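You operate a simulated robot arm through the tools that you are given. There is no shell and no other tool. Be economical: measure what you need, move in short steps, check, and stop when the job is done.

The job below is to be done with a simulated two-armed robot. You get a single attempt, and the scene is never put back.

## Task
Pick up the job card that says "table" with one hand, pass it to the other hand and put it on the top of the service bench.

It is judged by the outcome, as a careful person would: the job done as asked, and still so three seconds after it is handed in. It fails if anything else is knocked over, pushed out of place, dropped, spilled or broken.

## Robot
Two 7-joint arms with two-finger parallel grippers on one trunk, on a base that drives. Base frame: it is fixed to the floor where the robot stands at the start and does not move with it; the origin is under the middle of the robot, x ahead of it, y to its left, z up. Readings come in m, rad, newtons and seconds.
The left shoulder is at the start at [0.11, 0.169, 1.378], the right one opposite. With the tool pointing down near the work surface each hand reaches from about 0.1 to 0.62 m from the robot's upright axis, wherever it stands, measured 20 degrees to its own side. Places, roughly: top of the service bench [1.1, -1.9, 0.8]. Payload 1.57 kg a hand.
The tool frame of a hand sits at the grasp point between the pads (the TCP): z along the fingers, y along the line on which they close. The tips reach 0.03 m beyond it. Largest opening 0.08 m; finger width 0.017, thickness 0.012; the body of the gripper, 0.04 by 0.082 m, starts 0.08 m behind the TCP.
Orientation is that of the tool frame in the base frame, as a unit quaternion [w, x, y, z]. With the fingers straight down and closing along the base's y, the tool's x points along the base's -x, its y along +y and its z along -z.

## Interface
- The arms move only by the tool arm_command. It takes "left_series", "right_series" or both (then of equal length, played together; a hand with none holds still); each is a list that holds one entry, the list of rows, each a list of 7 numbers: the shift along the base's x, y, z in units of 150 mm (1.0 is 150 mm), then the turn, a rotation vector about the base's x, y, z in units of 45 degrees (1.0 is 45 degrees), then the opening in per cent of the stroke, from 0 (shut) to 100 (fully open). In form: [[[tx, ty, tz, rx, ry, rz, hand], ...]]. A call has 1 to 8 rows; each row is the pose to reach, as a shift and turn from the pose commanded when the call began. A call with a number of a shift or a turn outside -1 to 1 is refused whole. Rows are played at 5 a second. More than 0.05 m and 0.15 rad between two rows, or a gripper value outside its range, and nothing of the call is played. Where a pose cannot be reached the arm comes as near as it can. A force on the tool above 40 N (or 10 N above the force at the start of the call, whichever is more), or a blocked arm, ends the call early, and 0.2 s more pass. Each finger travels about 0.072 m/s and halts on what it meets, pressing with about 39 N; the grip force reading is that of the motor and also rises with nothing between the fingers. The clock runs only during rows and for 0.2 s after the last one: add rows that repeat a pose to give the fingers time. It gives the time, the measured TCP pose, the force on the tool (base axes), the opening and the grip force at its end, in the units of the frame above (readings bear some noise), with the torque about the TCP (base axes, N m) and any sound that the robot's microphone picked up.
- Cameras (640 x 400 px; columns grow to the right, rows downward): "scene" is now at [0.1435, -0.0061, 1.5482]; the picture's right is [-0.09, -1.00, 0.00], its down [-0.87, 0.07, -0.49] and it looks along [0.49, -0.04, -0.87] (base axes); focal length 272 px, centre (320, 200). "left" rides on the left gripper at [0.072, 0.007, -0.122] in its tool frame; the picture's right is [-0.09, 1.00, 0.00], its down [-0.84, -0.08, -0.54] and it looks along [-0.54, -0.05, 0.84] (tool axes); focal length 238 px, centre (320, 200). "right" rides on the right gripper at [0.072, -0.007, -0.122] in its tool frame; the picture's right is [0.09, 1.00, 0.00], its down [-0.84, 0.08, -0.54] and it looks along [-0.54, 0.05, 0.84] (tool axes); focal length 238 px, centre (320, 200). There is no depth. A picture from a camera that has moved, and an enlarged one, comes with that camera's place and axes in the base frame and with its lens.
- grab_frame(camera): a new picture of that camera. The clock stands still meanwhile.
- move_column(by): slides the trunk up (or, below 0, down) by that many m; the arms and the scene camera ride with it, the base frame stays. It gives what a move gives, with no picture.
- steer(legs): drives the robot by 1 to 6 legs, each [ahead, left, turn to the left] in m, m and rad, along the robot's own axes; the way and the turn of a leg run together, so that a leg with both is an arc; at most 1.5 m and 3.142 rad a leg. The arms and the cameras ride along, it lands a little off, and it stops where it bumps. It gives what a move gives.
- pan_tilt(pan, tilt): turns the head with the scene camera to pan (to the left, within 1.501 rad either way) and tilt (down, from -0.506 to 1.204), counted from straight ahead of the robot. It gives what a move gives.
- zoom(camera, box): a new picture of the part [left, top, right, bottom] of that camera's present view, enlarged. The clock stands still meanwhile.
- finish_job(): hands the job in; it is judged then, once.

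Go step by step. Nothing tells you exact positions but the pictures and the camera data: compare them with the known pose of the tool, close in by small moves and look again before you grip or let go. The budget is 120 turns and 92 pictures, counting those below and the enlarged ones. Unless the task says otherwise, let go and move clear before handing in, and close with one line.

The tools are called after "Call:" by a JSON object that holds its "op" and its "data". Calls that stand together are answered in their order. arm_command: Moves the arms, as the interface text tells. Its arguments: {"type":"object","properties":{"left_series":{"type":"array","items":{"type":"array","items":{"type":"array","items":{"type":"number"}}}},"right_series":{"type":"array","items":{"type":"array","items":{"type":"array","items":{"type":"number"}}}}},"required":[]} The other tools are called the same way: move_column (by) slides the trunk up or down; steer (legs) drives the base; pan_tilt (pan, tilt) turns the head that bears the scene camera; grab_frame (camera) takes a picture; zoom (camera, box) takes an enlarged picture of a part of a camera's view; finish_job () hands the job in.

At the start:

```text
clock: 0.0
left_ee_pos: [0.5675, 0.0454, 0.7741]
left_orientation: [0.0, 0.0, 1.0, 0.0]
left_contact_force: [-0.5, 0.0, -0.6]
left_wrist_torque: [-0.01, 0.01, 0.01]
left_width: 0.08
left_grasp_force: 0.0
right_ee_pos: [0.3495, -0.259, 0.7712]
right_orientation: [-0.001, 0.001, 1.0, 0.0]
right_contact_force: [-1.0, 0.3, 0.3]
right_wrist_torque: [0.01, 0.01, 0.0]
right_width: 0.0802
right_grasp_force: 0.0
trunk travel left (down, up): [-0.692, 0.198]
robot x, y, heading: [-0.0045, 0.003, 0.003]
head pan, tilt: [-0.086, 1.059]
```

scene: 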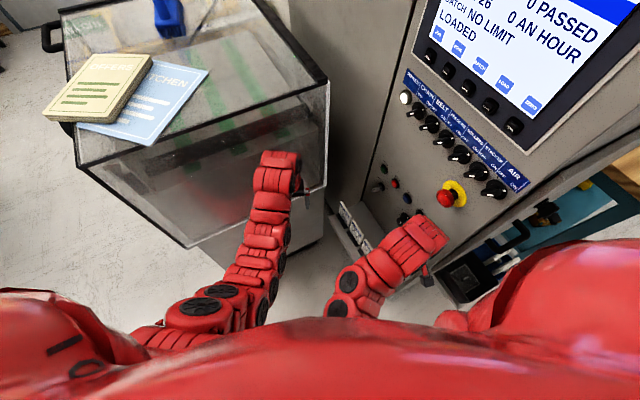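
right: 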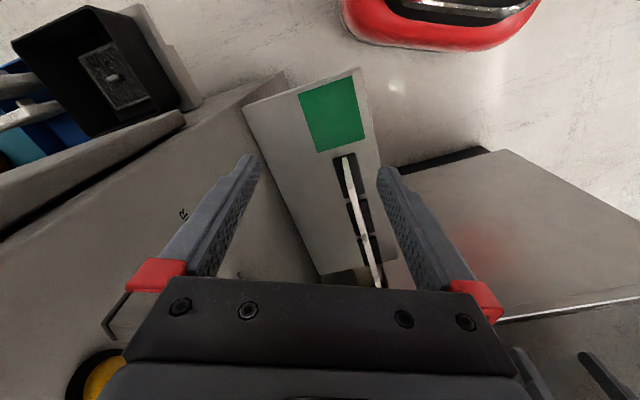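
left: 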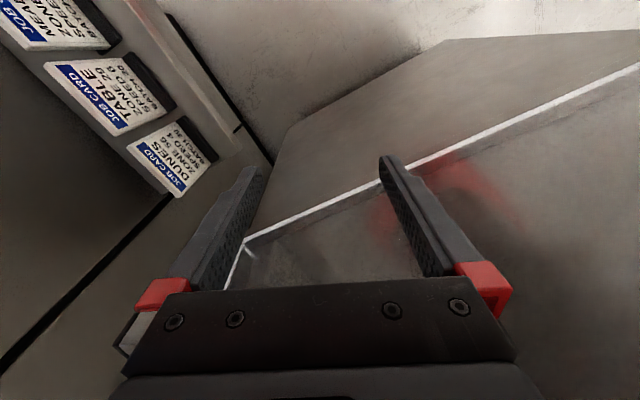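

The left wrist camera sees a rack of job cards, with "TABLE" in the middle. I'll enlarge the views to locate the card and the bench.

Call:
{"op": "zoom", "data": {"camera": "left", "box": [0, 0, 320, 200]}}

Call:
{"op": "zoom", "data": {"camera": "scene", "box": [300, 130, 460, 290]}}

Call:
{"op": "zoom", "data": {"camera": "right", "box": [220, 60, 420, 300]}}

```text
2.00 times, centred on (160, 100) of left
camera zoom: at [0.4956, 0.0528, 0.8946], right [0.09, 1.0, 0.0], down [0.84, -0.08, 0.54], along [0.54, -0.05, -0.84], focal length 477 px, centre (640, 400)
```

zoom: 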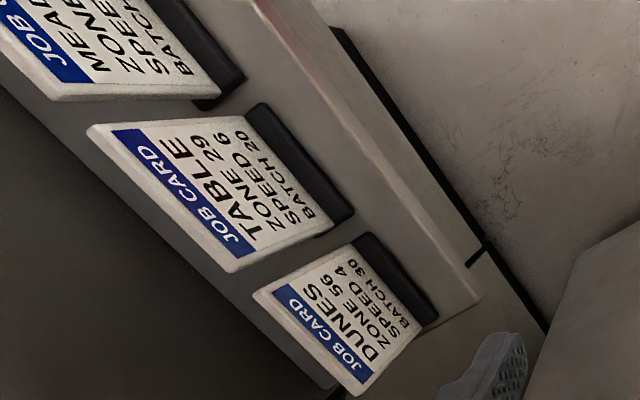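

```text
2.50 times, centred on (380, 210) of scene
camera zoom: at [0.1435, -0.0061, 1.5482], right [-0.09, -1.0, 0.0], down [-0.87, 0.07, -0.49], along [0.49, -0.04, -0.87], focal length 679 px, centre (170, 175)
```

zoom: 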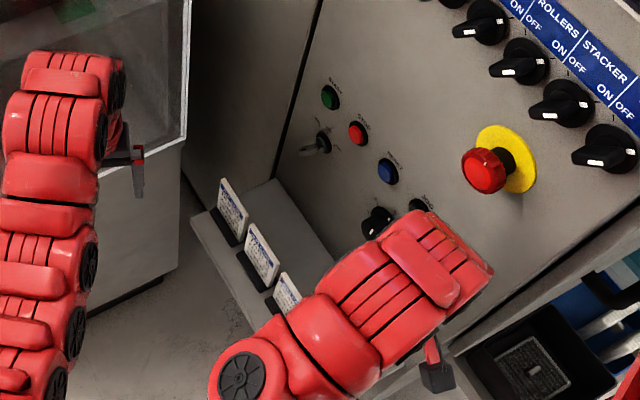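

```text
1.67 times, centred on (320, 180) of right
camera zoom: at [0.2779, -0.2658, 0.8925], right [-0.09, 1.0, 0.0], down [0.84, 0.08, 0.54], along [0.54, 0.05, -0.84], focal length 397 px, centre (320, 233)
```

zoom: 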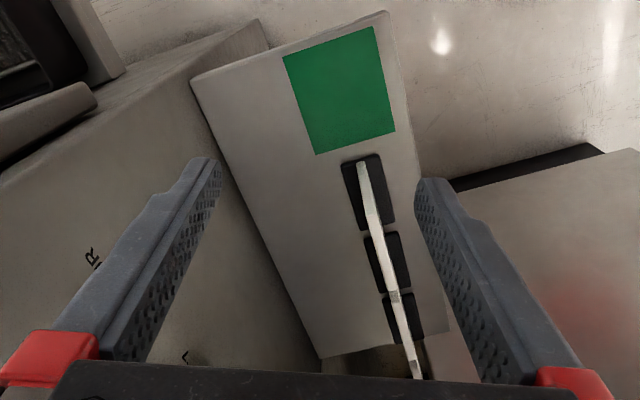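

The TABLE card triangulates to about [0.52, -0.17, 0.63], upright in a slot and turned about 22° in yaw. I'll enlarge further to get its corners, and look toward the bench.

Call:
{"op": "zoom", "data": {"camera": "left", "box": [30, 40, 190, 140]}}

Call:
{"op": "zoom", "data": {"camera": "scene", "box": [330, 190, 394, 230]}}

Call:
{"op": "zoom", "data": {"camera": "right", "box": [320, 130, 448, 290]}}

Call:
{"op": "pan_tilt", "data": {"pan": -1.05, "tilt": 0.45}}

Call:
{"op": "grab_frame", "data": {"camera": "scene"}}

```text
4.00 times, centred on (110, 90) of left
camera zoom: at [0.4956, 0.0528, 0.8946], right [0.09, 1.0, 0.0], down [0.84, -0.08, 0.54], along [0.54, -0.05, -0.84], focal length 953 px, centre (1160, 640)
```

zoom: 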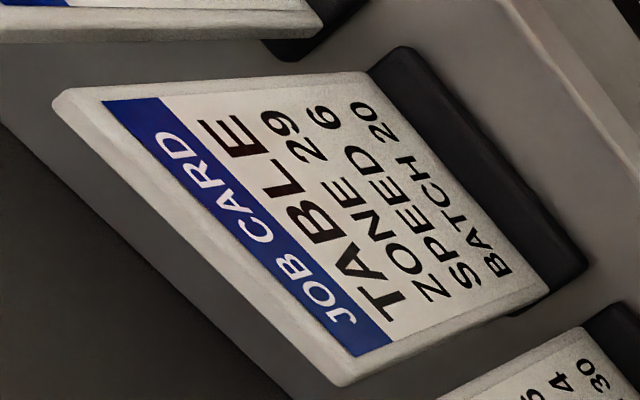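

```text
10.00 times, centred on (362, 210) of scene
camera zoom: at [0.1435, -0.0061, 1.5482], right [-0.09, -1.0, 0.0], down [-0.87, 0.07, -0.49], along [0.49, -0.04, -0.87], focal length 2717 px, centre (-100, 100)
```

zoom: 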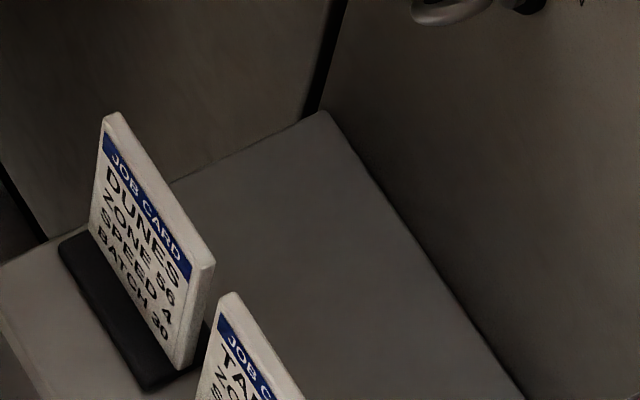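

```text
2.50 times, centred on (384, 210) of right
camera zoom: at [0.2779, -0.2658, 0.8925], right [-0.09, 1.0, 0.0], down [0.84, 0.08, 0.54], along [0.54, 0.05, -0.84], focal length 596 px, centre (160, 175)
```

zoom: 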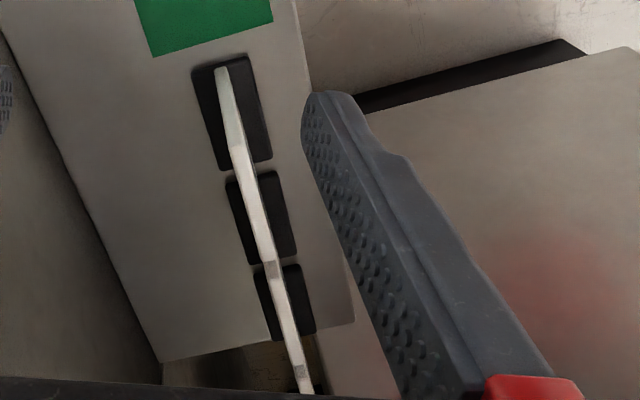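

```text
clock: 1.2
left_ee_pos: [0.5666, 0.0466, 0.7746]
left_orientation: [0.0, 0.001, 1.0, 0.0]
left_contact_force: [-0.5, -0.6, -0.3]
left_wrist_torque: [-0.01, 0.01, 0.0]
left_width: 0.0801
left_grasp_force: 0.1
right_ee_pos: [0.3509, -0.2591, 0.7705]
right_orientation: [0.0, 0.001, 1.0, -0.001]
right_contact_force: [0.7, -0.4, 0.0]
right_wrist_torque: [0.02, -0.01, 0.02]
right_width: 0.0797
right_grasp_force: 0.0
trunk travel left (down, up): [-0.692, 0.198]
robot x, y, heading: [-0.0016, 0.0003, 0.002]
head pan, tilt: [-1.051, 0.45]
```

```text
82 pictures are left
camera scene: at [0.1237, -0.0801, 1.5977], right [-0.87, -0.5, 0.0], down [-0.22, 0.38, -0.9], along [0.45, -0.78, -0.44], focal length 272 px, centre (320, 200)
```

scene: 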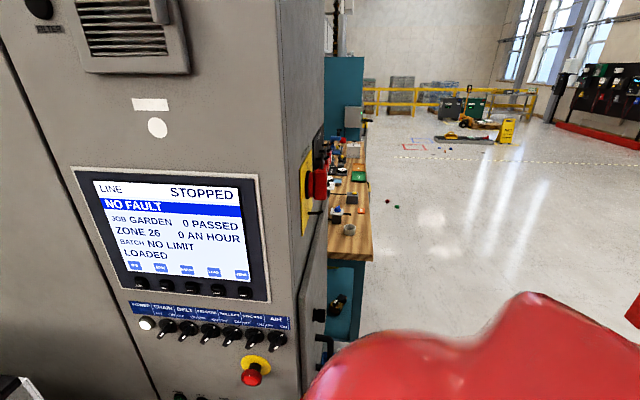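

The TABLE card's top edge is centred near [0.52, -0.173, 0.66], with the card about 70 mm wide and its normal at about 111° yaw. The right hand will pick it from above, so I'm moving it over first with a 21.5° turn.

Call:
{"op": "arm_command", "data": {"right_series": [[[0.2, 0.1, 0, 0, 0, 0.12, 80], [0.4, 0.2, 0, 0, 0, 0.24, 80], [0.6, 0.3, 0, 0, 0, 0.36, 80], [0.8, 0.4, 0, 0, 0, 0.478, 80], [0.8, 0.4, 0, 0, 0, 0.478, 80]]]}}

Call:
{"op": "grab_frame", "data": {"camera": "right"}}

Call:
{"op": "grab_frame", "data": {"camera": "left"}}

```text
clock: 2.4
left_ee_pos: [0.5677, 0.0451, 0.7765]
left_orientation: [0.001, 0.002, 1.0, 0.0]
left_contact_force: [0.1, 0.6, -0.7]
left_wrist_torque: [0.0, -0.03, -0.02]
left_width: 0.08
left_grasp_force: 0.1
right_ee_pos: [0.4704, -0.1998, 0.7683]
right_orientation: [0.0, -0.188, 0.982, 0.0]
right_contact_force: [-0.1, 0.2, 0.0]
right_wrist_torque: [0.01, -0.02, -0.02]
right_width: 0.064
right_grasp_force: 0.1
trunk travel left (down, up): [-0.692, 0.198]
robot x, y, heading: [-0.0002, -0.0006, -0.003]
head pan, tilt: [-1.051, 0.45]
```

```text
81 pictures are left
camera right: at [0.4064, -0.232, 0.8912], right [-0.45, 0.89, 0.0], down [0.75, 0.38, 0.54], along [0.48, 0.25, -0.84], focal length 238 px, centre (320, 200)
```

right: 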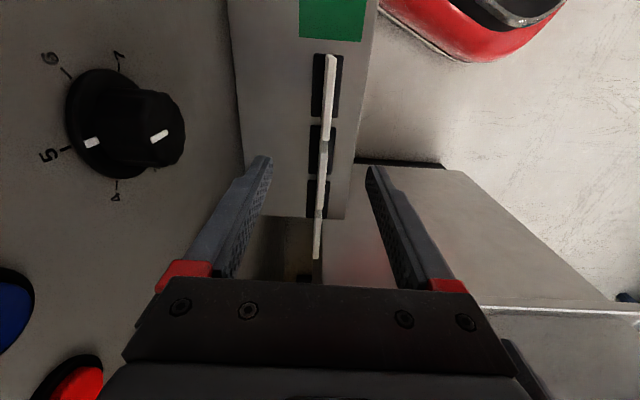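

```text
80 pictures are left
camera left: at [0.4953, 0.0528, 0.8949], right [0.09, 1.0, 0.0], down [0.84, -0.08, 0.54], along [0.54, -0.05, -0.84], focal length 238 px, centre (320, 200)
```

left: 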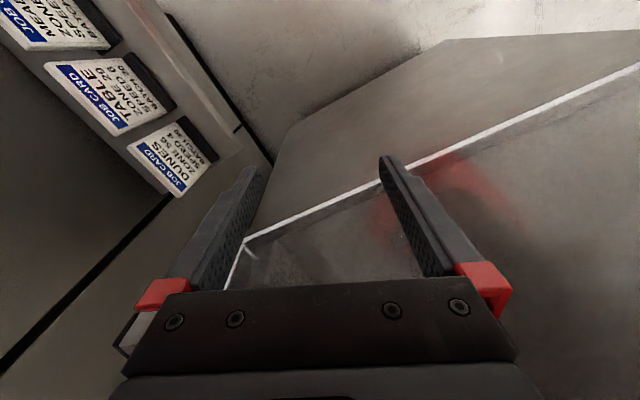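

Measured alignment agrees with my estimate. I'll shift the rest of the way and descend to just above the card top, then check.

Call:
{"op": "arm_command", "data": {"right_series": [[[0.165, 0.088, 0, 0, 0, 0, 80], [0.33, 0.175, 0, 0, 0, 0, 80], [0.33, 0.175, -0.2, 0, 0, 0, 80], [0.33, 0.175, -0.4, 0, 0, 0, 80], [0.33, 0.175, -0.4, 0, 0, 0, 80]]]}}

Call:
{"op": "grab_frame", "data": {"camera": "right"}}

Call:
{"op": "zoom", "data": {"camera": "left", "box": [0, 0, 240, 150]}}

```text
clock: 3.6
left_ee_pos: [0.5682, 0.0464, 0.7759]
left_orientation: [0.001, 0.001, 1.0, 0.0]
left_contact_force: [-0.3, 0.0, -1.1]
left_wrist_torque: [-0.03, 0.05, 0.01]
left_width: 0.0797
left_grasp_force: 0.1
right_ee_pos: [0.5212, -0.1733, 0.7101]
right_orientation: [0.001, -0.186, 0.982, 0.0]
right_contact_force: [0.1, -0.2, -0.1]
right_wrist_torque: [-0.02, 0.0, -0.01]
right_width: 0.064
right_grasp_force: 0.1
trunk travel left (down, up): [-0.692, 0.198]
robot x, y, heading: [0.0, -0.0037, 0.005]
head pan, tilt: [-1.051, 0.45]
```

```text
79 pictures are left
camera right: at [0.4561, -0.2056, 0.8321], right [-0.45, 0.89, 0.0], down [0.75, 0.38, 0.54], along [0.49, 0.24, -0.84], focal length 238 px, centre (320, 200)
```

right: 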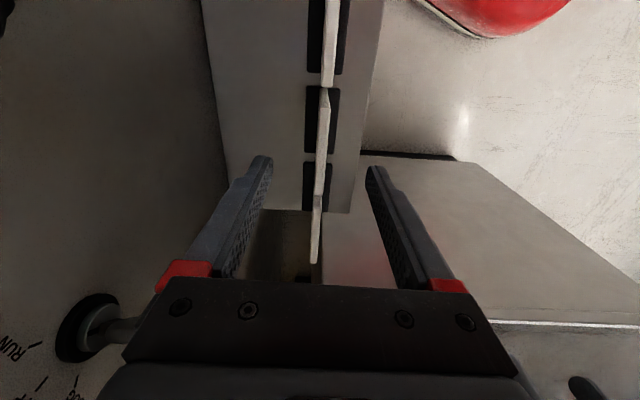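

```text
2.67 times, centred on (120, 75) of left
camera zoom: at [0.4955, 0.0529, 0.8948], right [0.09, 1.0, 0.0], down [0.84, -0.08, 0.54], along [0.54, -0.05, -0.84], focal length 636 px, centre (853, 533)
```

zoom: 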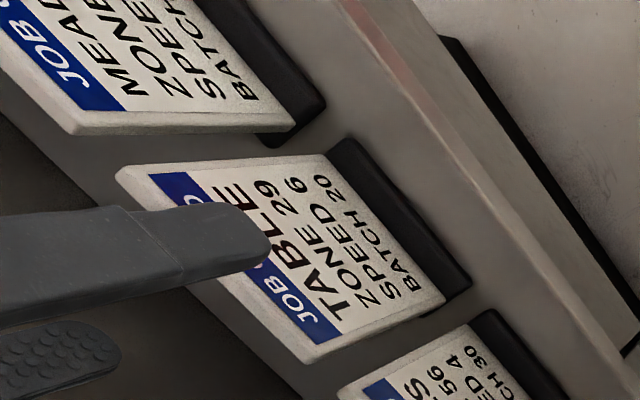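

The card sits midway between the fingers. A toggle lever is near the gripper body, so I'm checking clearance from the head before descending.

Call:
{"op": "pan_tilt", "data": {"pan": -0.3, "tilt": 1.0}}

Call:
{"op": "grab_frame", "data": {"camera": "scene"}}

Call:
{"op": "zoom", "data": {"camera": "right", "box": [0, 200, 320, 400]}}

```text
clock: 4.7
left_ee_pos: [0.5683, 0.0457, 0.7739]
left_orientation: [0.0, 0.001, 1.0, 0.0]
left_contact_force: [1.0, 0.8, -1.5]
left_wrist_torque: [0.05, 0.01, 0.0]
left_width: 0.0799
left_grasp_force: 0.1
right_ee_pos: [0.5196, -0.1728, 0.7099]
right_orientation: [0.0, -0.187, 0.982, 0.0]
right_contact_force: [0.1, 0.3, 0.3]
right_wrist_torque: [-0.04, 0.0, -0.02]
right_width: 0.064
right_grasp_force: 0.0
trunk travel left (down, up): [-0.692, 0.198]
robot x, y, heading: [0.0007, -0.0002, -0.0]
head pan, tilt: [-0.3, 1.0]
```

```text
77 pictures are left
camera scene: at [0.1445, -0.0211, 1.5522], right [-0.3, -0.95, 0.0], down [-0.8, 0.25, -0.54], along [0.52, -0.16, -0.84], focal length 272 px, centre (320, 200)
```

scene: 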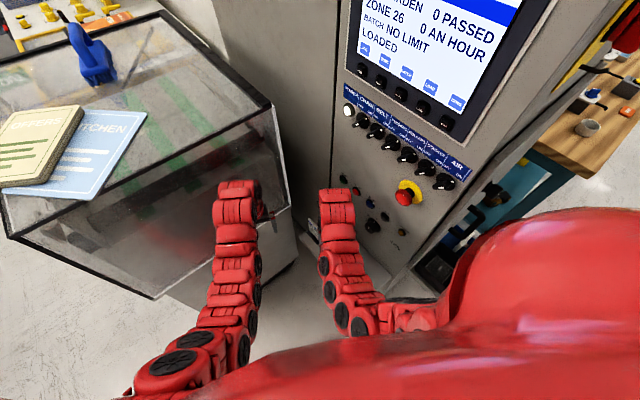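

```text
2.00 times, centred on (160, 300) of right
camera zoom: at [0.4561, -0.2058, 0.8321], right [-0.45, 0.89, 0.0], down [0.75, 0.38, 0.54], along [0.48, 0.24, -0.84], focal length 477 px, centre (640, 0)
```

zoom: 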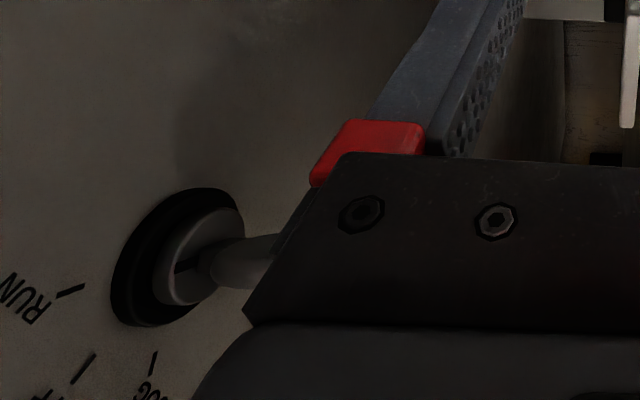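

The lever tip is about 0.07 m from the gripper body, so a straight descent is clear. I'm lowering to grasp depth and closing.

Call:
{"op": "arm_command", "data": {"right_series": [[[0, 0, -0.15, 0, 0, 0, 80], [0, 0, -0.3, 0, 0, 0, 80], [0, 0, -0.42, 0, 0, 0, 80], [0, 0, -0.42, 0, 0, 0, 80]]]}}

Call:
{"op": "grab_frame", "data": {"camera": "right"}}

Call:
{"op": "zoom", "data": {"camera": "left", "box": [0, 0, 240, 150]}}

```text
clock: 5.7
left_ee_pos: [0.5678, 0.0477, 0.7751]
left_orientation: [0.0, 0.0, 1.0, -0.001]
left_contact_force: [0.1, -0.6, 0.6]
left_wrist_torque: [-0.03, 0.0, 0.0]
left_width: 0.0802
left_grasp_force: 0.1
right_ee_pos: [0.5193, -0.172, 0.6467]
right_orientation: [0.0, -0.186, 0.983, 0.001]
right_contact_force: [-0.2, -0.2, 0.0]
right_wrist_torque: [0.01, 0.03, -0.03]
right_width: 0.0641
right_grasp_force: 0.1
trunk travel left (down, up): [-0.692, 0.198]
robot x, y, heading: [0.003, 0.0009, -0.001]
head pan, tilt: [-0.3, 1.0]
```

```text
75 pictures are left
camera right: at [0.4544, -0.205, 0.7684], right [-0.45, 0.89, 0.0], down [0.75, 0.38, 0.54], along [0.48, 0.25, -0.84], focal length 238 px, centre (320, 200)
```

right: 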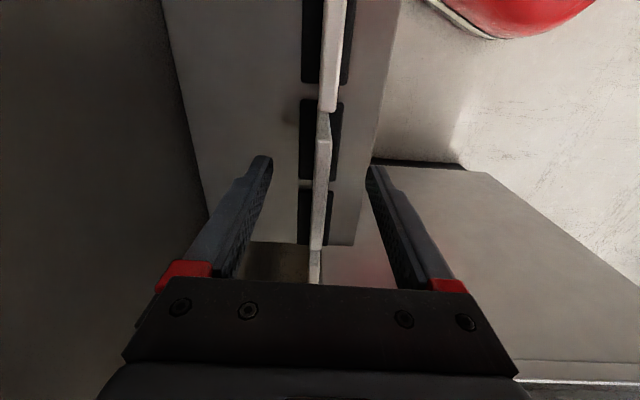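

```text
2.67 times, centred on (120, 75) of left
camera zoom: at [0.4956, 0.0529, 0.8947], right [0.09, 1.0, 0.0], down [0.84, -0.08, 0.54], along [0.54, -0.05, -0.84], focal length 636 px, centre (853, 533)
```

zoom: 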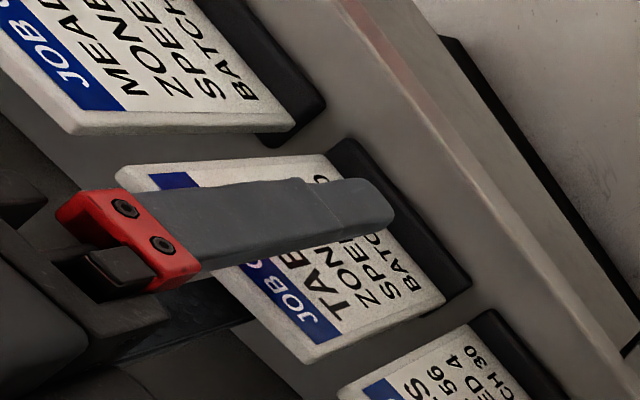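

The fingers straddle only the TABLE card, close to its centre. I'm closing.

Call:
{"op": "arm_command", "data": {"right_series": [[[0, 0, 0, 0, 0, 0, 0], [0, 0, 0, 0, 0, 0, 0], [0, 0, 0, 0, 0, 0, 0], [0, 0, 0, 0, 0, 0, 0], [0, 0, 0, 0, 0, 0, 0]]]}}

Call:
{"op": "zoom", "data": {"camera": "left", "box": [0, 0, 240, 150]}}

```text
clock: 6.9
left_ee_pos: [0.5686, 0.0468, 0.775]
left_orientation: [0.0, 0.001, 1.0, 0.0]
left_contact_force: [0.5, -0.3, -0.2]
left_wrist_torque: [-0.02, -0.04, 0.02]
left_width: 0.0801
left_grasp_force: 0.0
right_ee_pos: [0.5186, -0.1733, 0.6466]
right_orientation: [0.0, -0.187, 0.982, 0.0]
right_contact_force: [0.4, 0.7, 0.0]
right_wrist_torque: [0.03, 0.0, -0.01]
right_width: 0.0074
right_grasp_force: 26.9
trunk travel left (down, up): [-0.692, 0.198]
robot x, y, heading: [-0.0012, 0.0014, 0.002]
head pan, tilt: [-0.3, 1.0]
```

```text
2.67 times, centred on (120, 75) of left
camera zoom: at [0.4957, 0.0528, 0.8946], right [0.09, 1.0, 0.0], down [0.84, -0.08, 0.54], along [0.54, -0.05, -0.84], focal length 636 px, centre (853, 533)
```

zoom: 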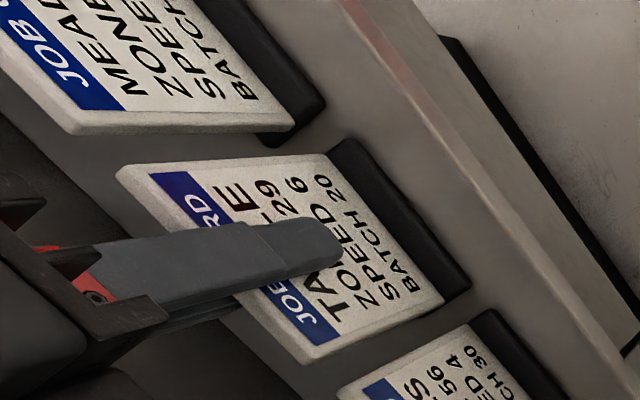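

Gripped at 7.4 mm width, and the card hasn't shifted. I'm lifting straight up.

Call:
{"op": "arm_command", "data": {"right_series": [[[0, 0, 0.12, 0, 0, 0, 0], [0, 0, 0.25, 0, 0, 0, 0], [0, 0, 0.45, 0, 0, 0, 0], [0, 0, 0.7, 0, 0, 0, 0], [0, 0, 0.95, 0, 0, 0, 0], [0, 0, 0.95, 0, 0, 0, 0]]]}}

Call:
{"op": "grab_frame", "data": {"camera": "left"}}

Call:
{"op": "grab_frame", "data": {"camera": "right"}}

```text
clock: 8.3
left_ee_pos: [0.5676, 0.0464, 0.7748]
left_orientation: [0.001, 0.001, 1.0, 0.0]
left_contact_force: [-0.1, 0.1, 0.7]
left_wrist_torque: [-0.01, -0.01, 0.0]
left_width: 0.0801
left_grasp_force: 0.1
right_ee_pos: [0.5189, -0.173, 0.7871]
right_orientation: [0.0, -0.186, 0.982, 0.001]
right_contact_force: [0.1, -0.3, -0.7]
right_wrist_torque: [-0.01, -0.01, 0.0]
right_width: 0.0075
right_grasp_force: 26.7
trunk travel left (down, up): [-0.692, 0.198]
robot x, y, heading: [0.0001, 0.0012, -0.001]
head pan, tilt: [-0.3, 1.0]
```

```text
72 pictures are left
camera left: at [0.4958, 0.0524, 0.8946], right [0.09, 1.0, 0.0], down [0.84, -0.08, 0.54], along [0.54, -0.05, -0.84], focal length 238 px, centre (320, 200)
```

left: 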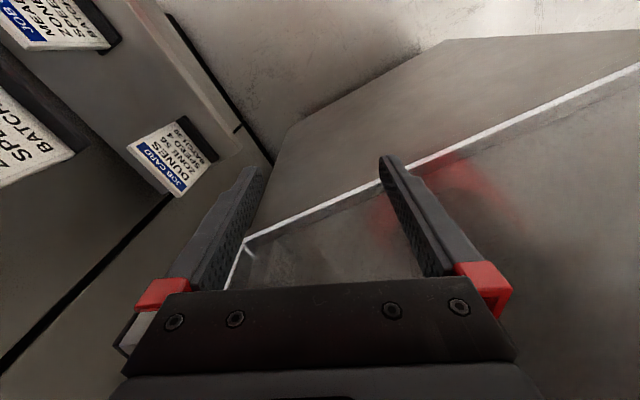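

```text
71 pictures are left
camera right: at [0.455, -0.206, 0.9097], right [-0.45, 0.89, 0.0], down [0.75, 0.38, 0.54], along [0.48, 0.25, -0.84], focal length 238 px, centre (320, 200)
```

right: 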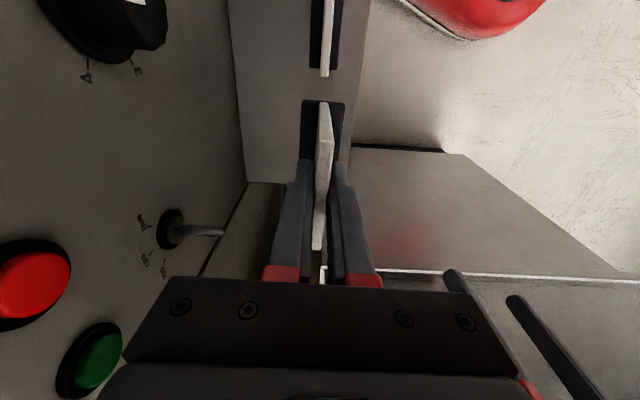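

The card is out of its slot and the neighbouring cards are undisturbed. I want open space for the handover, so I'm looking to the sides before backing up.

Call:
{"op": "pan_tilt", "data": {"pan": -1.5, "tilt": 0.5}}

Call:
{"op": "grab_frame", "data": {"camera": "scene"}}

Call:
{"op": "pan_tilt", "data": {"pan": 1.5, "tilt": 0.5}}

Call:
{"op": "grab_frame", "data": {"camera": "scene"}}

```text
clock: 9.7
left_ee_pos: [0.5673, 0.0462, 0.774]
left_orientation: [0.0, 0.002, 1.0, 0.0]
left_contact_force: [0.3, -0.2, -0.4]
left_wrist_torque: [0.04, -0.04, 0.02]
left_width: 0.0799
left_grasp_force: 0.0
right_ee_pos: [0.5191, -0.1734, 0.7871]
right_orientation: [0.0, -0.186, 0.983, 0.0]
right_contact_force: [-1.0, 0.4, -0.4]
right_wrist_torque: [0.03, -0.01, -0.04]
right_width: 0.0075
right_grasp_force: 26.9
trunk travel left (down, up): [-0.692, 0.198]
robot x, y, heading: [-0.0017, -0.0009, -0.001]
head pan, tilt: [-1.499, 0.499]
```

```text
70 pictures are left
camera scene: at [0.0846, -0.0912, 1.5933], right [-1.0, -0.07, 0.0], down [-0.03, 0.48, -0.88], along [0.06, -0.88, -0.48], focal length 272 px, centre (320, 200)
```

scene: 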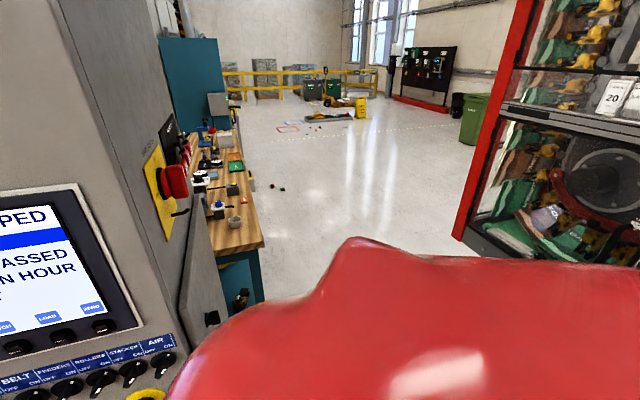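

```text
clock: 12.3
left_ee_pos: [0.5686, 0.0455, 0.7737]
left_orientation: [0.001, 0.002, 1.0, 0.0]
left_contact_force: [-0.2, 0.0, 0.0]
left_wrist_torque: [-0.02, 0.03, -0.03]
left_width: 0.08
left_grasp_force: 0.2
right_ee_pos: [0.5196, -0.1724, 0.7863]
right_orientation: [0.0, -0.188, 0.982, 0.0]
right_contact_force: [-0.3, 0.5, -0.2]
right_wrist_torque: [-0.01, 0.01, 0.01]
right_width: 0.0073
right_grasp_force: 27.1
trunk travel left (down, up): [-0.692, 0.198]
robot x, y, heading: [0.0013, 0.0019, 0.003]
head pan, tilt: [1.499, 0.499]
```

```text
69 pictures are left
camera scene: at [0.0846, 0.0903, 1.5933], right [1.0, -0.07, 0.0], down [-0.03, -0.48, -0.88], along [0.06, 0.88, -0.48], focal length 272 px, centre (320, 200)
```

scene: 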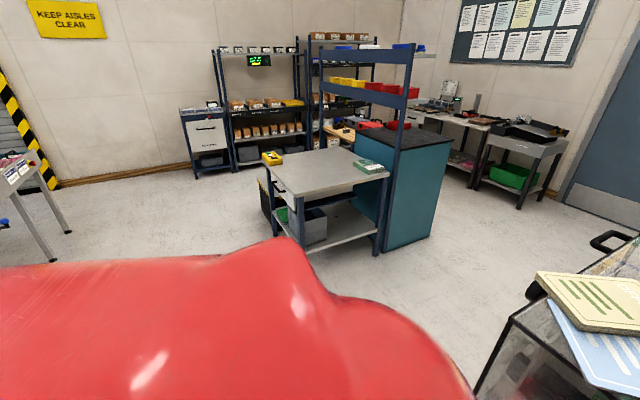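

The right rear aisle is open and the bench runs along to the right, with its front edge from about [0.41, -1.09] to [1.5, -3.7]. I'm backing straight away from the machine a little.

Call:
{"op": "steer", "data": {"legs": [[-0.45, 0, 0]]}}

Call:
{"op": "pan_tilt", "data": {"pan": -1.1, "tilt": 0.6}}

Call:
{"op": "grab_frame", "data": {"camera": "scene"}}

```text
clock: 15.1
left_ee_pos: [0.1189, 0.0488, 0.7754]
left_orientation: [0.0, -0.003, 1.0, -0.001]
left_contact_force: [1.0, -0.2, -0.8]
left_wrist_torque: [0.03, 0.0, 0.05]
left_width: 0.0801
left_grasp_force: 0.0
right_ee_pos: [0.0713, -0.1712, 0.7859]
right_orientation: [-0.001, -0.191, 0.982, 0.0]
right_contact_force: [-0.6, -1.0, 0.2]
right_wrist_torque: [-0.05, 0.03, 0.0]
right_width: 0.0075
right_grasp_force: 26.5
trunk travel left (down, up): [-0.692, 0.198]
robot x, y, heading: [-0.4521, -0.0035, 0.006]
head pan, tilt: [1.499, 0.499]
```

```text
clock: 17.4
left_ee_pos: [0.1181, 0.0492, 0.7754]
left_orientation: [0.0, -0.003, 1.0, 0.0]
left_contact_force: [-1.3, -0.1, 0.0]
left_wrist_torque: [0.0, 0.0, -0.04]
left_width: 0.08
left_grasp_force: 0.0
right_ee_pos: [0.0722, -0.1699, 0.7881]
right_orientation: [0.0, -0.191, 0.982, 0.0]
right_contact_force: [0.1, -0.3, 0.0]
right_wrist_torque: [0.02, 0.01, 0.0]
right_width: 0.0077
right_grasp_force: 26.7
trunk travel left (down, up): [-0.692, 0.198]
robot x, y, heading: [-0.4498, -0.001, 0.009]
head pan, tilt: [-1.1, 0.6]
```

```text
68 pictures are left
camera scene: at [-0.3299, -0.08, 1.5842], right [-0.89, -0.46, 0.0], down [-0.26, 0.5, -0.83], along [0.38, -0.73, -0.57], focal length 272 px, centre (320, 200)
```

scene: 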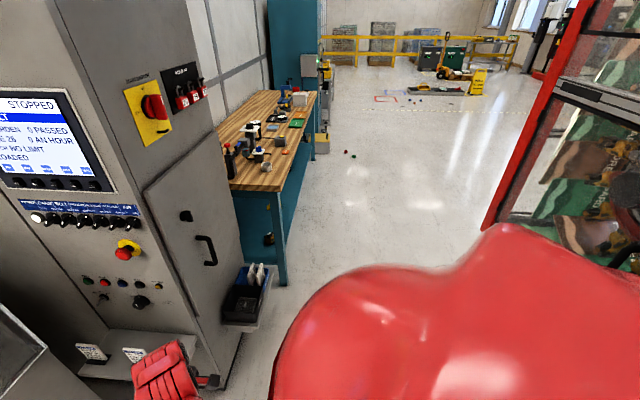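

The robot is 0.45 m clear of the machine. Next I bring both hands up into the open in front of the chest and start turning them to face each other.

Call:
{"op": "arm_command", "data": {"right_series": [[[-0.11, -0.09, 0.16, 0, 0, -0.08, 0], [-0.22, -0.18, 0.33, 0, 0, -0.16, 0], [-0.33, -0.27, 0.5, 0, 0, -0.24, 0], [-0.44, -0.36, 0.66, 0, 0, -0.32, 0], [-0.55, -0.45, 0.83, 0, 0, -0.4, 0], [-0.67, -0.53, 1.0, 0, 0, -0.487, 0], [-0.67, -0.53, 1.0, 0, 0, -0.487, 0]]], "left_series": [[[-0.16, 0.12, 0.16, -0.16, 0, 0, 60], [-0.33, 0.25, 0.33, -0.33, 0, 0, 60], [-0.5, 0.37, 0.5, -0.5, 0, 0, 60], [-0.66, 0.5, 0.66, -0.66, 0, 0, 60], [-0.83, 0.62, 0.83, -0.83, 0, 0, 60], [-1.0, 0.75, 1.0, -1.0, 0, 0, 60], [-1.0, 0.75, 1.0, -1.0, 0, 0, 60]]]}}

Call:
{"op": "pan_tilt", "data": {"pan": 0, "tilt": 0.9}}

Call:
{"op": "grab_frame", "data": {"camera": "scene"}}

```text
clock: 19.0
left_ee_pos: [-0.0142, 0.1665, 0.7335]
left_orientation: [-0.005, 0.0, 0.926, -0.377]
left_contact_force: [-0.3, 1.8, 0.6]
left_wrist_torque: [-0.23, -0.07, 0.04]
left_width: 0.048
left_grasp_force: 0.2
left hand out of reach, approached as far as the arm can: row 3, 4, 5, 6, 7
right_ee_pos: [-0.0402, -0.2432, 0.9244]
right_orientation: [0.003, -0.01, 1.0, -0.015]
right_contact_force: [0.9, 0.2, -0.6]
right_wrist_torque: [-0.02, 0.0, 0.0]
right_width: 0.0002
right_grasp_force: 20.7
right hand out of reach, approached as far as the arm can: row 5, 6, 7
trunk travel left (down, up): [-0.692, 0.198]
robot x, y, heading: [-0.4481, -0.0035, 0.006]
head pan, tilt: [-1.1, 0.6]
```

```text
clock: 20.3
left_ee_pos: [-0.0135, 0.1639, 0.7341]
left_orientation: [-0.007, 0.002, 0.927, -0.375]
left_contact_force: [-0.5, 0.2, 0.7]
left_wrist_torque: [-0.02, -0.01, 0.01]
left_width: 0.0482
left_grasp_force: 0.0
right_ee_pos: [-0.0416, -0.2428, 0.9233]
right_orientation: [0.004, -0.01, 1.0, -0.013]
right_contact_force: [1.0, 0.6, -0.1]
right_wrist_torque: [0.0, 0.0, 0.04]
right_width: 0.0002
right_grasp_force: 21.5
trunk travel left (down, up): [-0.692, 0.198]
robot x, y, heading: [-0.4467, -0.0015, 0.011]
head pan, tilt: [0.0, 0.901]
```

```text
67 pictures are left
camera scene: at [-0.2952, -0.0012, 1.5594], right [0.01, -1.0, 0.0], down [-0.78, -0.01, -0.62], along [0.62, 0.0, -0.78], focal length 272 px, centre (320, 200)
```

scene: 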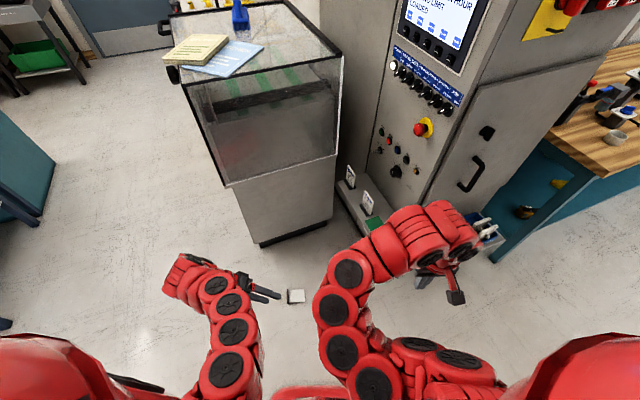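

The right gripper reads shut and empty, so the card slipped out. Something white shows at (296, 296), and I'm zooming in on it.

Call:
{"op": "zoom", "data": {"camera": "scene", "box": [240, 260, 352, 330]}}

Call:
{"op": "grab_frame", "data": {"camera": "right"}}

Call:
{"op": "grab_frame", "data": {"camera": "left"}}

```text
5.71 times, centred on (296, 295) of scene
camera zoom: at [-0.2952, -0.0012, 1.5594], right [0.01, -1.0, 0.0], down [-0.78, -0.01, -0.62], along [0.62, 0.0, -0.78], focal length 1553 px, centre (457, -343)
```

zoom: 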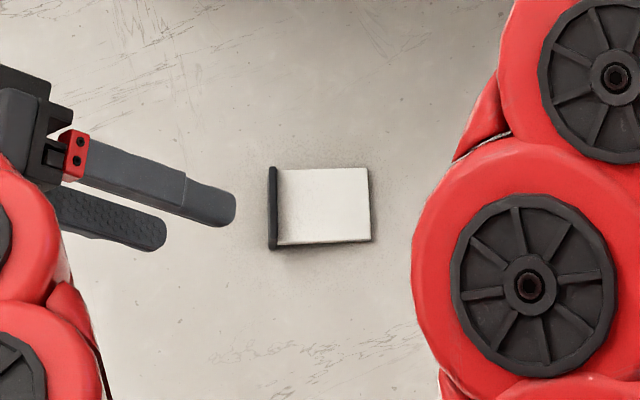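

```text
65 pictures are left
camera right: at [-0.1135, -0.2478, 1.0464], right [-0.11, 0.99, -0.03], down [0.83, 0.11, 0.55], along [0.55, 0.04, -0.84], focal length 238 px, centre (320, 200)
```

right: 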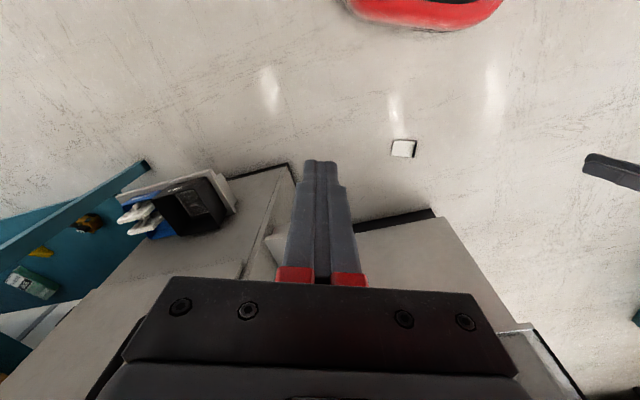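

```text
64 pictures are left
camera left: at [-0.0844, 0.2539, 0.8161], right [0.09, 0.71, -0.69], down [0.85, 0.31, 0.43], along [0.53, -0.63, -0.57], focal length 238 px, centre (320, 200)
```

left: 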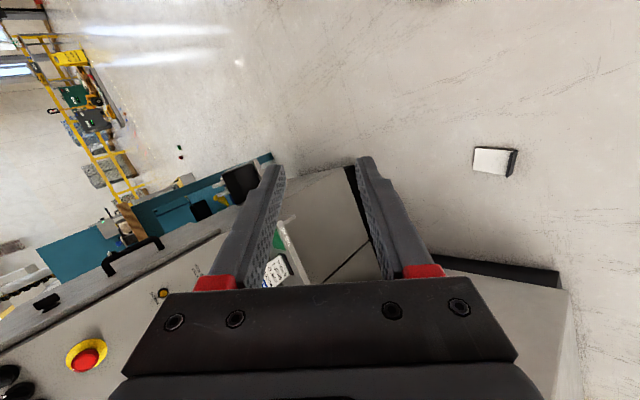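

The card has a black foot and is lying face-down on the floor around [0.235, 0.125], about 70 mm wide in x, with its foot at y≈0.18. It's recoverable. The out-of-reach move likely flung it, so before going down I'll rehearse a safer handover pose (both hands rolled 45° inward, lower and further out) with empty hands.

Call:
{"op": "arm_command", "data": {"right_series": [[[0.15, 0, -0.15, 0, 0, 0, 0], [0.3, 0, -0.3, 0, 0, 0, 0], [0.45, 0, -0.5, 0, 0, 0, 0], [0.6, 0, -0.7, 0, 0, 0, 0], [0.67, 0, -0.9, 0, 0, 0, 0], [0.67, 0, -1.0, 0, 0, 0, 0]]], "left_series": [[[0.15, 0, -0.15, 0, 0, 0, 60], [0.3, 0, -0.3, 0, 0, 0, 60], [0.45, 0, -0.5, 0, 0, 0, 60], [0.6, 0, -0.7, 0, 0, 0, 60], [0.75, 0, -0.9, 0, 0, 0, 60], [0.8, 0, -1.0, 0, 0, 0, 60]]]}}

```text
clock: 21.7
left_ee_pos: [0.0625, 0.1707, 0.6434]
left_orientation: [0.0, -0.004, 0.924, -0.382]
left_contact_force: [-0.3, -0.3, -0.3]
left_wrist_torque: [-0.01, 0.01, 0.03]
left_width: 0.0481
left_grasp_force: 0.0
left hand out of reach, approached as far as the arm can: row 4, 5, 6
right_ee_pos: [0.0632, -0.2432, 0.7743]
right_orientation: [0.0, -0.001, 1.0, 0.0]
right_contact_force: [0.1, -0.1, 0.4]
right_wrist_torque: [0.0, -0.02, -0.01]
right_width: 0.0
right_grasp_force: 21.4
right hand out of reach, approached as far as the arm can: row 1
trunk travel left (down, up): [-0.692, 0.198]
robot x, y, heading: [-0.4508, -0.0, 0.012]
head pan, tilt: [0.0, 0.901]
```

The commanded pose is clamped where unreachable, so the shoulder-to-wrist limit matters. I'll rehearse the left hand nearer the middle with its 45° roll, and start rolling the right one.

Call:
{"op": "arm_command", "data": {"left_series": [[[0, -0.15, 0.12, 0, 0, 0, 60], [0, -0.3, 0.24, 0, 0, 0, 60], [0, -0.45, 0.36, 0, 0, 0, 60], [0, -0.6, 0.5, 0, 0, 0, 60], [0, -0.73, 0.65, 0, 0, 0, 60], [0, -0.73, 0.65, 0, 0, 0, 60]]], "right_series": [[[0, 0, 0, 0.16, 0, 0, 0], [0, 0, 0, 0.33, 0, 0, 0], [0, 0, 0, 0.5, 0, 0, 0], [0, 0, 0, 0.66, 0, 0, 0], [0, 0, 0, 0.83, 0, 0, 0], [0, 0, 0, 1.0, 0, 0, 0]]]}}

Call:
{"op": "grab_frame", "data": {"camera": "scene"}}

```text
clock: 23.1
left_ee_pos: [0.063, 0.0641, 0.7418]
left_orientation: [-0.001, -0.002, 0.924, -0.382]
left_contact_force: [0.4, -0.1, 0.1]
left_wrist_torque: [0.01, 0.01, -0.01]
left_width: 0.0479
left_grasp_force: 0.1
right_ee_pos: [0.0611, -0.2442, 0.7755]
right_orientation: [0.0, 0.0, 0.923, 0.385]
right_contact_force: [0.8, -0.3, 0.3]
right_wrist_torque: [0.04, 0.04, 0.02]
right_width: 0.0002
right_grasp_force: 21.6
trunk travel left (down, up): [-0.692, 0.198]
robot x, y, heading: [-0.4479, -0.0052, 0.01]
head pan, tilt: [0.0, 0.901]
```

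```text
63 pictures are left
camera scene: at [-0.2953, -0.0024, 1.5594], right [0.01, -1.0, 0.0], down [-0.78, -0.01, -0.62], along [0.62, 0.01, -0.78], focal length 272 px, centre (320, 200)
```

scene: 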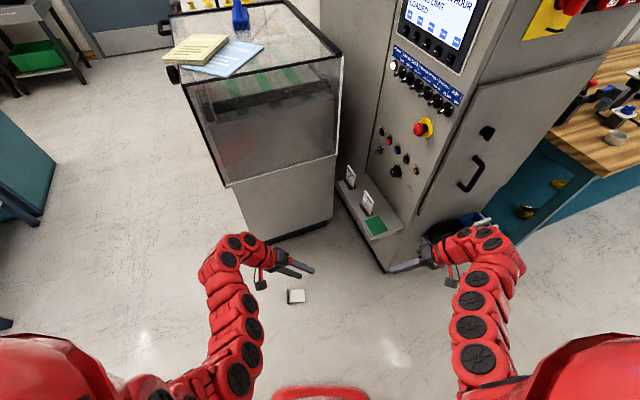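

Both reached. I'll rehearse bringing the right hand to the meeting point, staying slightly short of it.

Call:
{"op": "arm_command", "data": {"right_series": [[[0, 0.2, 0.03, 0, 0, 0, 60], [0, 0.4, 0.06, 0, 0, 0, 60], [0, 0.6, 0.09, 0, 0, 0, 60], [0, 0.8, 0.12, 0, 0, 0, 60], [0, 1.0, 0.17, 0, 0, 0, 60], [0, 1.0, 0.17, 0, 0, 0, 60]]]}}

Call:
{"op": "arm_command", "data": {"right_series": [[[0, 0.2, 0, 0, 0, 0, 60], [0, 0.4, 0, 0, 0, 0, 60], [0, 0.6, 0, 0, 0, 0, 60], [0, 0.6, 0, 0, 0, 0, 60]]]}}

Call:
{"op": "grab_frame", "data": {"camera": "scene"}}

```text
clock: 24.5
left_ee_pos: [0.0634, 0.0642, 0.7421]
left_orientation: [0.0, -0.003, 0.924, -0.383]
left_contact_force: [0.1, -0.1, -0.2]
left_wrist_torque: [-0.04, -0.01, -0.04]
left_width: 0.0483
left_grasp_force: 0.0
right_ee_pos: [0.0691, -0.0934, 0.7919]
right_orientation: [0.001, 0.0, 0.924, 0.382]
right_contact_force: [0.3, 0.4, 0.2]
right_wrist_torque: [0.02, -0.01, -0.02]
right_width: 0.0479
right_grasp_force: 0.0
right hand out of reach, approached as far as the arm can: row 3, 4, 5, 6
trunk travel left (down, up): [-0.692, 0.198]
robot x, y, heading: [-0.4518, -0.0019, 0.01]
head pan, tilt: [0.0, 0.901]
```

```text
clock: 25.5
left_ee_pos: [0.064, 0.0647, 0.7415]
left_orientation: [-0.001, -0.003, 0.924, -0.383]
left_contact_force: [0.5, -0.4, 0.0]
left_wrist_torque: [-0.02, 0.01, 0.0]
left_width: 0.0479
left_grasp_force: 0.0
right_ee_pos: [0.0676, -0.0024, 0.793]
right_orientation: [0.001, -0.001, 0.924, 0.382]
right_contact_force: [0.4, -0.9, -0.7]
right_wrist_torque: [0.0, 0.02, 0.02]
right_width: 0.0479
right_grasp_force: 0.1
trunk travel left (down, up): [-0.692, 0.198]
robot x, y, heading: [-0.4458, -0.001, 0.012]
head pan, tilt: [0.0, 0.901]
```

```text
62 pictures are left
camera scene: at [-0.2953, -0.0016, 1.5594], right [0.01, -1.0, 0.0], down [-0.78, -0.01, -0.62], along [0.62, 0.01, -0.78], focal length 272 px, centre (320, 200)
```

scene: 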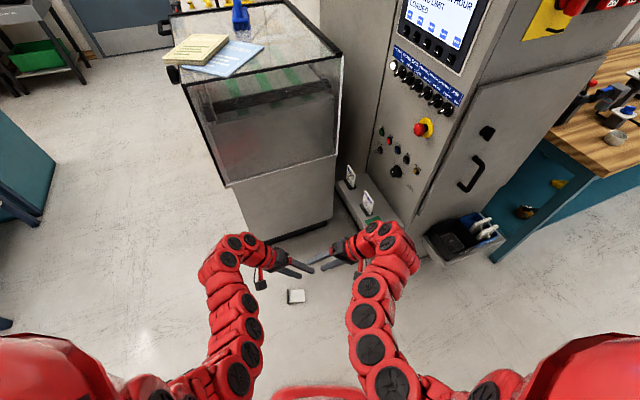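

The handover pose works at about 0.51 m ahead. I'm separating the hands, levelling the left gripper and driving forward so the card comes into the left hand's floor reach.

Call:
{"op": "arm_command", "data": {"left_series": [[[0, 0.1, 0.03, 0.16, 0, 0, 100], [-0.02, 0.2, 0.06, 0.33, 0, 0, 100], [-0.04, 0.3, 0.1, 0.5, 0, 0, 100], [-0.05, 0.4, 0.14, 0.66, 0, 0, 100], [-0.06, 0.5, 0.18, 0.83, 0, 0, 100], [-0.08, 0.57, 0.22, 1.0, 0, 0, 100]]], "right_series": [[[0, -0.16, 0, 0, 0, 0, 60], [0, -0.33, 0, 0, 0, 0, 60], [0, -0.5, 0, 0, 0, 0, 60], [0, -0.66, 0, 0, 0, 0, 60], [0, -0.83, 0, 0, 0, 0, 60], [0, -1, 0, 0, 0, 0, 60]]]}}

Call:
{"op": "steer", "data": {"legs": [[0.19, 0, 0]]}}

Call:
{"op": "move_column", "data": {"by": -0.4}}

Call:
{"op": "grab_frame", "data": {"camera": "left"}}

Call:
{"op": "grab_frame", "data": {"camera": "scene"}}

```text
clock: 26.9
left_ee_pos: [0.052, 0.1481, 0.7747]
left_orientation: [0.0, -0.003, 1.0, 0.001]
left_contact_force: [-0.2, 1.2, 0.2]
left_wrist_torque: [0.01, 0.01, 0.0]
left_width: 0.0802
left_grasp_force: 0.1
right_ee_pos: [0.0695, -0.152, 0.7921]
right_orientation: [0.001, -0.001, 0.923, 0.384]
right_contact_force: [0.4, -1.5, 0.0]
right_wrist_torque: [-0.02, 0.01, 0.02]
right_width: 0.048
right_grasp_force: 0.1
trunk travel left (down, up): [-0.692, 0.198]
robot x, y, heading: [-0.4468, -0.0021, 0.013]
head pan, tilt: [0.0, 0.901]
```

```text
clock: 28.5
left_ee_pos: [0.2413, 0.1531, 0.7738]
left_orientation: [0.0, -0.004, 1.0, 0.0]
left_contact_force: [-0.6, -0.1, -1.4]
left_wrist_torque: [-0.03, 0.01, -0.03]
left_width: 0.0799
left_grasp_force: 0.1
right_ee_pos: [0.2624, -0.1472, 0.7919]
right_orientation: [-0.001, -0.004, 0.924, 0.383]
right_contact_force: [0.4, -0.1, 0.0]
right_wrist_torque: [0.03, 0.04, -0.01]
right_width: 0.048
right_grasp_force: 0.1
trunk travel left (down, up): [-0.692, 0.198]
robot x, y, heading: [-0.2578, 0.0004, 0.013]
head pan, tilt: [0.0, 0.901]
```

```text
clock: 31.0
left_ee_pos: [0.2409, 0.1537, 0.4928]
left_orientation: [0.0, -0.005, 1.0, 0.0]
left_contact_force: [-0.2, -0.4, 0.3]
left_wrist_torque: [0.01, 0.0, 0.02]
left_width: 0.08
left_grasp_force: 0.0
right_ee_pos: [0.2629, -0.1451, 0.5151]
right_orientation: [0.003, -0.007, 0.922, 0.387]
right_contact_force: [-10.8, 1.1, 16.6]
right_wrist_torque: [-1.19, -0.95, -0.68]
right_width: 0.048
right_grasp_force: 0.1
trunk travel left (down, up): [-0.409, 0.481]
robot x, y, heading: [-0.2565, 0.0017, 0.017]
head pan, tilt: [0.0, 0.901]
stopped: the force on the tool passed its limit at 101 N (the readings are from after the stop); the commanded pose is now the measured one
```

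```text
61 pictures are left
camera left: at [0.1683, 0.1587, 0.612], right [0.08, 1.0, 0.0], down [0.84, -0.07, 0.54], along [0.54, -0.04, -0.84], focal length 238 px, centre (320, 200)
```

left: 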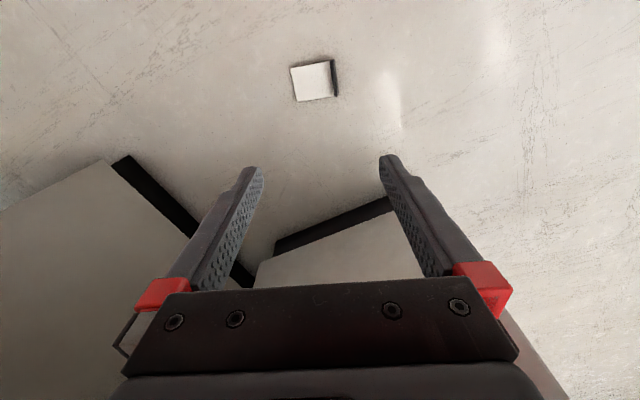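

```text
60 pictures are left
camera scene: at [-0.106, 0.0021, 1.2767], right [0.01, -1.0, 0.0], down [-0.78, -0.01, -0.62], along [0.62, 0.01, -0.78], focal length 272 px, centre (320, 200)
```

scene: 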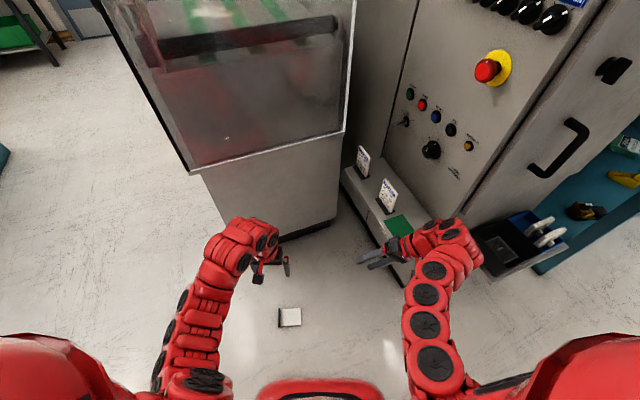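

The right hand touched the corner of the rack shelf on the way down (the two remaining cards still stand). I'm raising the trunk, then pulling the right arm back clear before continuing.

Call:
{"op": "move_column", "data": {"by": 0.12}}

Call:
{"op": "steer", "data": {"legs": [[-0.25, 0, 0]]}}

Call:
{"op": "grab_frame", "data": {"camera": "scene"}}

```text
clock: 32.5
left_ee_pos: [0.2413, 0.152, 0.6115]
left_orientation: [0.0, -0.005, 1.0, 0.0]
left_contact_force: [-0.4, -0.4, -0.1]
left_wrist_torque: [-0.02, 0.04, 0.03]
left_width: 0.0799
left_grasp_force: 0.0
right_ee_pos: [0.2639, -0.1453, 0.632]
right_orientation: [0.002, -0.007, 0.923, 0.386]
right_contact_force: [-0.1, -0.3, -0.9]
right_wrist_torque: [0.0, 0.05, 0.01]
right_width: 0.048
right_grasp_force: 0.1
trunk travel left (down, up): [-0.529, 0.361]
robot x, y, heading: [-0.2555, 0.0019, 0.008]
head pan, tilt: [0.0, 0.901]
```

```text
clock: 34.3
left_ee_pos: [0.0174, 0.1781, 0.6119]
left_orientation: [0.0, -0.026, 1.0, 0.0]
left_contact_force: [0.0, 1.5, -0.3]
left_wrist_torque: [-0.09, -0.04, -0.02]
left_width: 0.08
left_grasp_force: 0.1
right_ee_pos: [0.0521, -0.1204, 0.635]
right_orientation: [-0.006, -0.025, 0.922, 0.386]
right_contact_force: [0.7, 0.9, -0.5]
right_wrist_torque: [-0.03, 0.01, -0.01]
right_width: 0.048
right_grasp_force: 0.1
trunk travel left (down, up): [-0.529, 0.361]
robot x, y, heading: [-0.4731, 0.0065, 0.054]
head pan, tilt: [0.0, 0.901]
```

```text
59 pictures are left
camera scene: at [-0.3214, 0.0136, 1.3968], right [0.05, -1.0, 0.0], down [-0.78, -0.04, -0.62], along [0.62, 0.03, -0.78], focal length 272 px, centre (320, 200)
```

scene: 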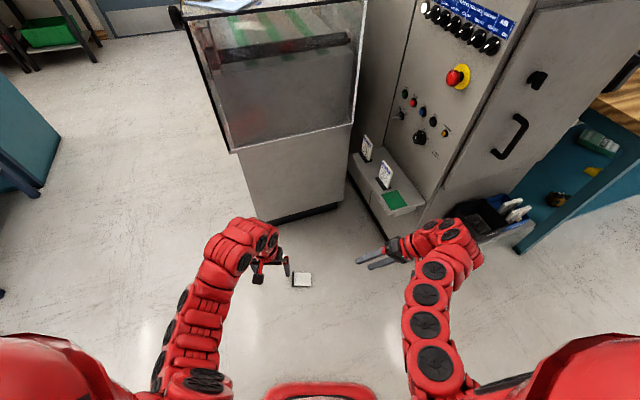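

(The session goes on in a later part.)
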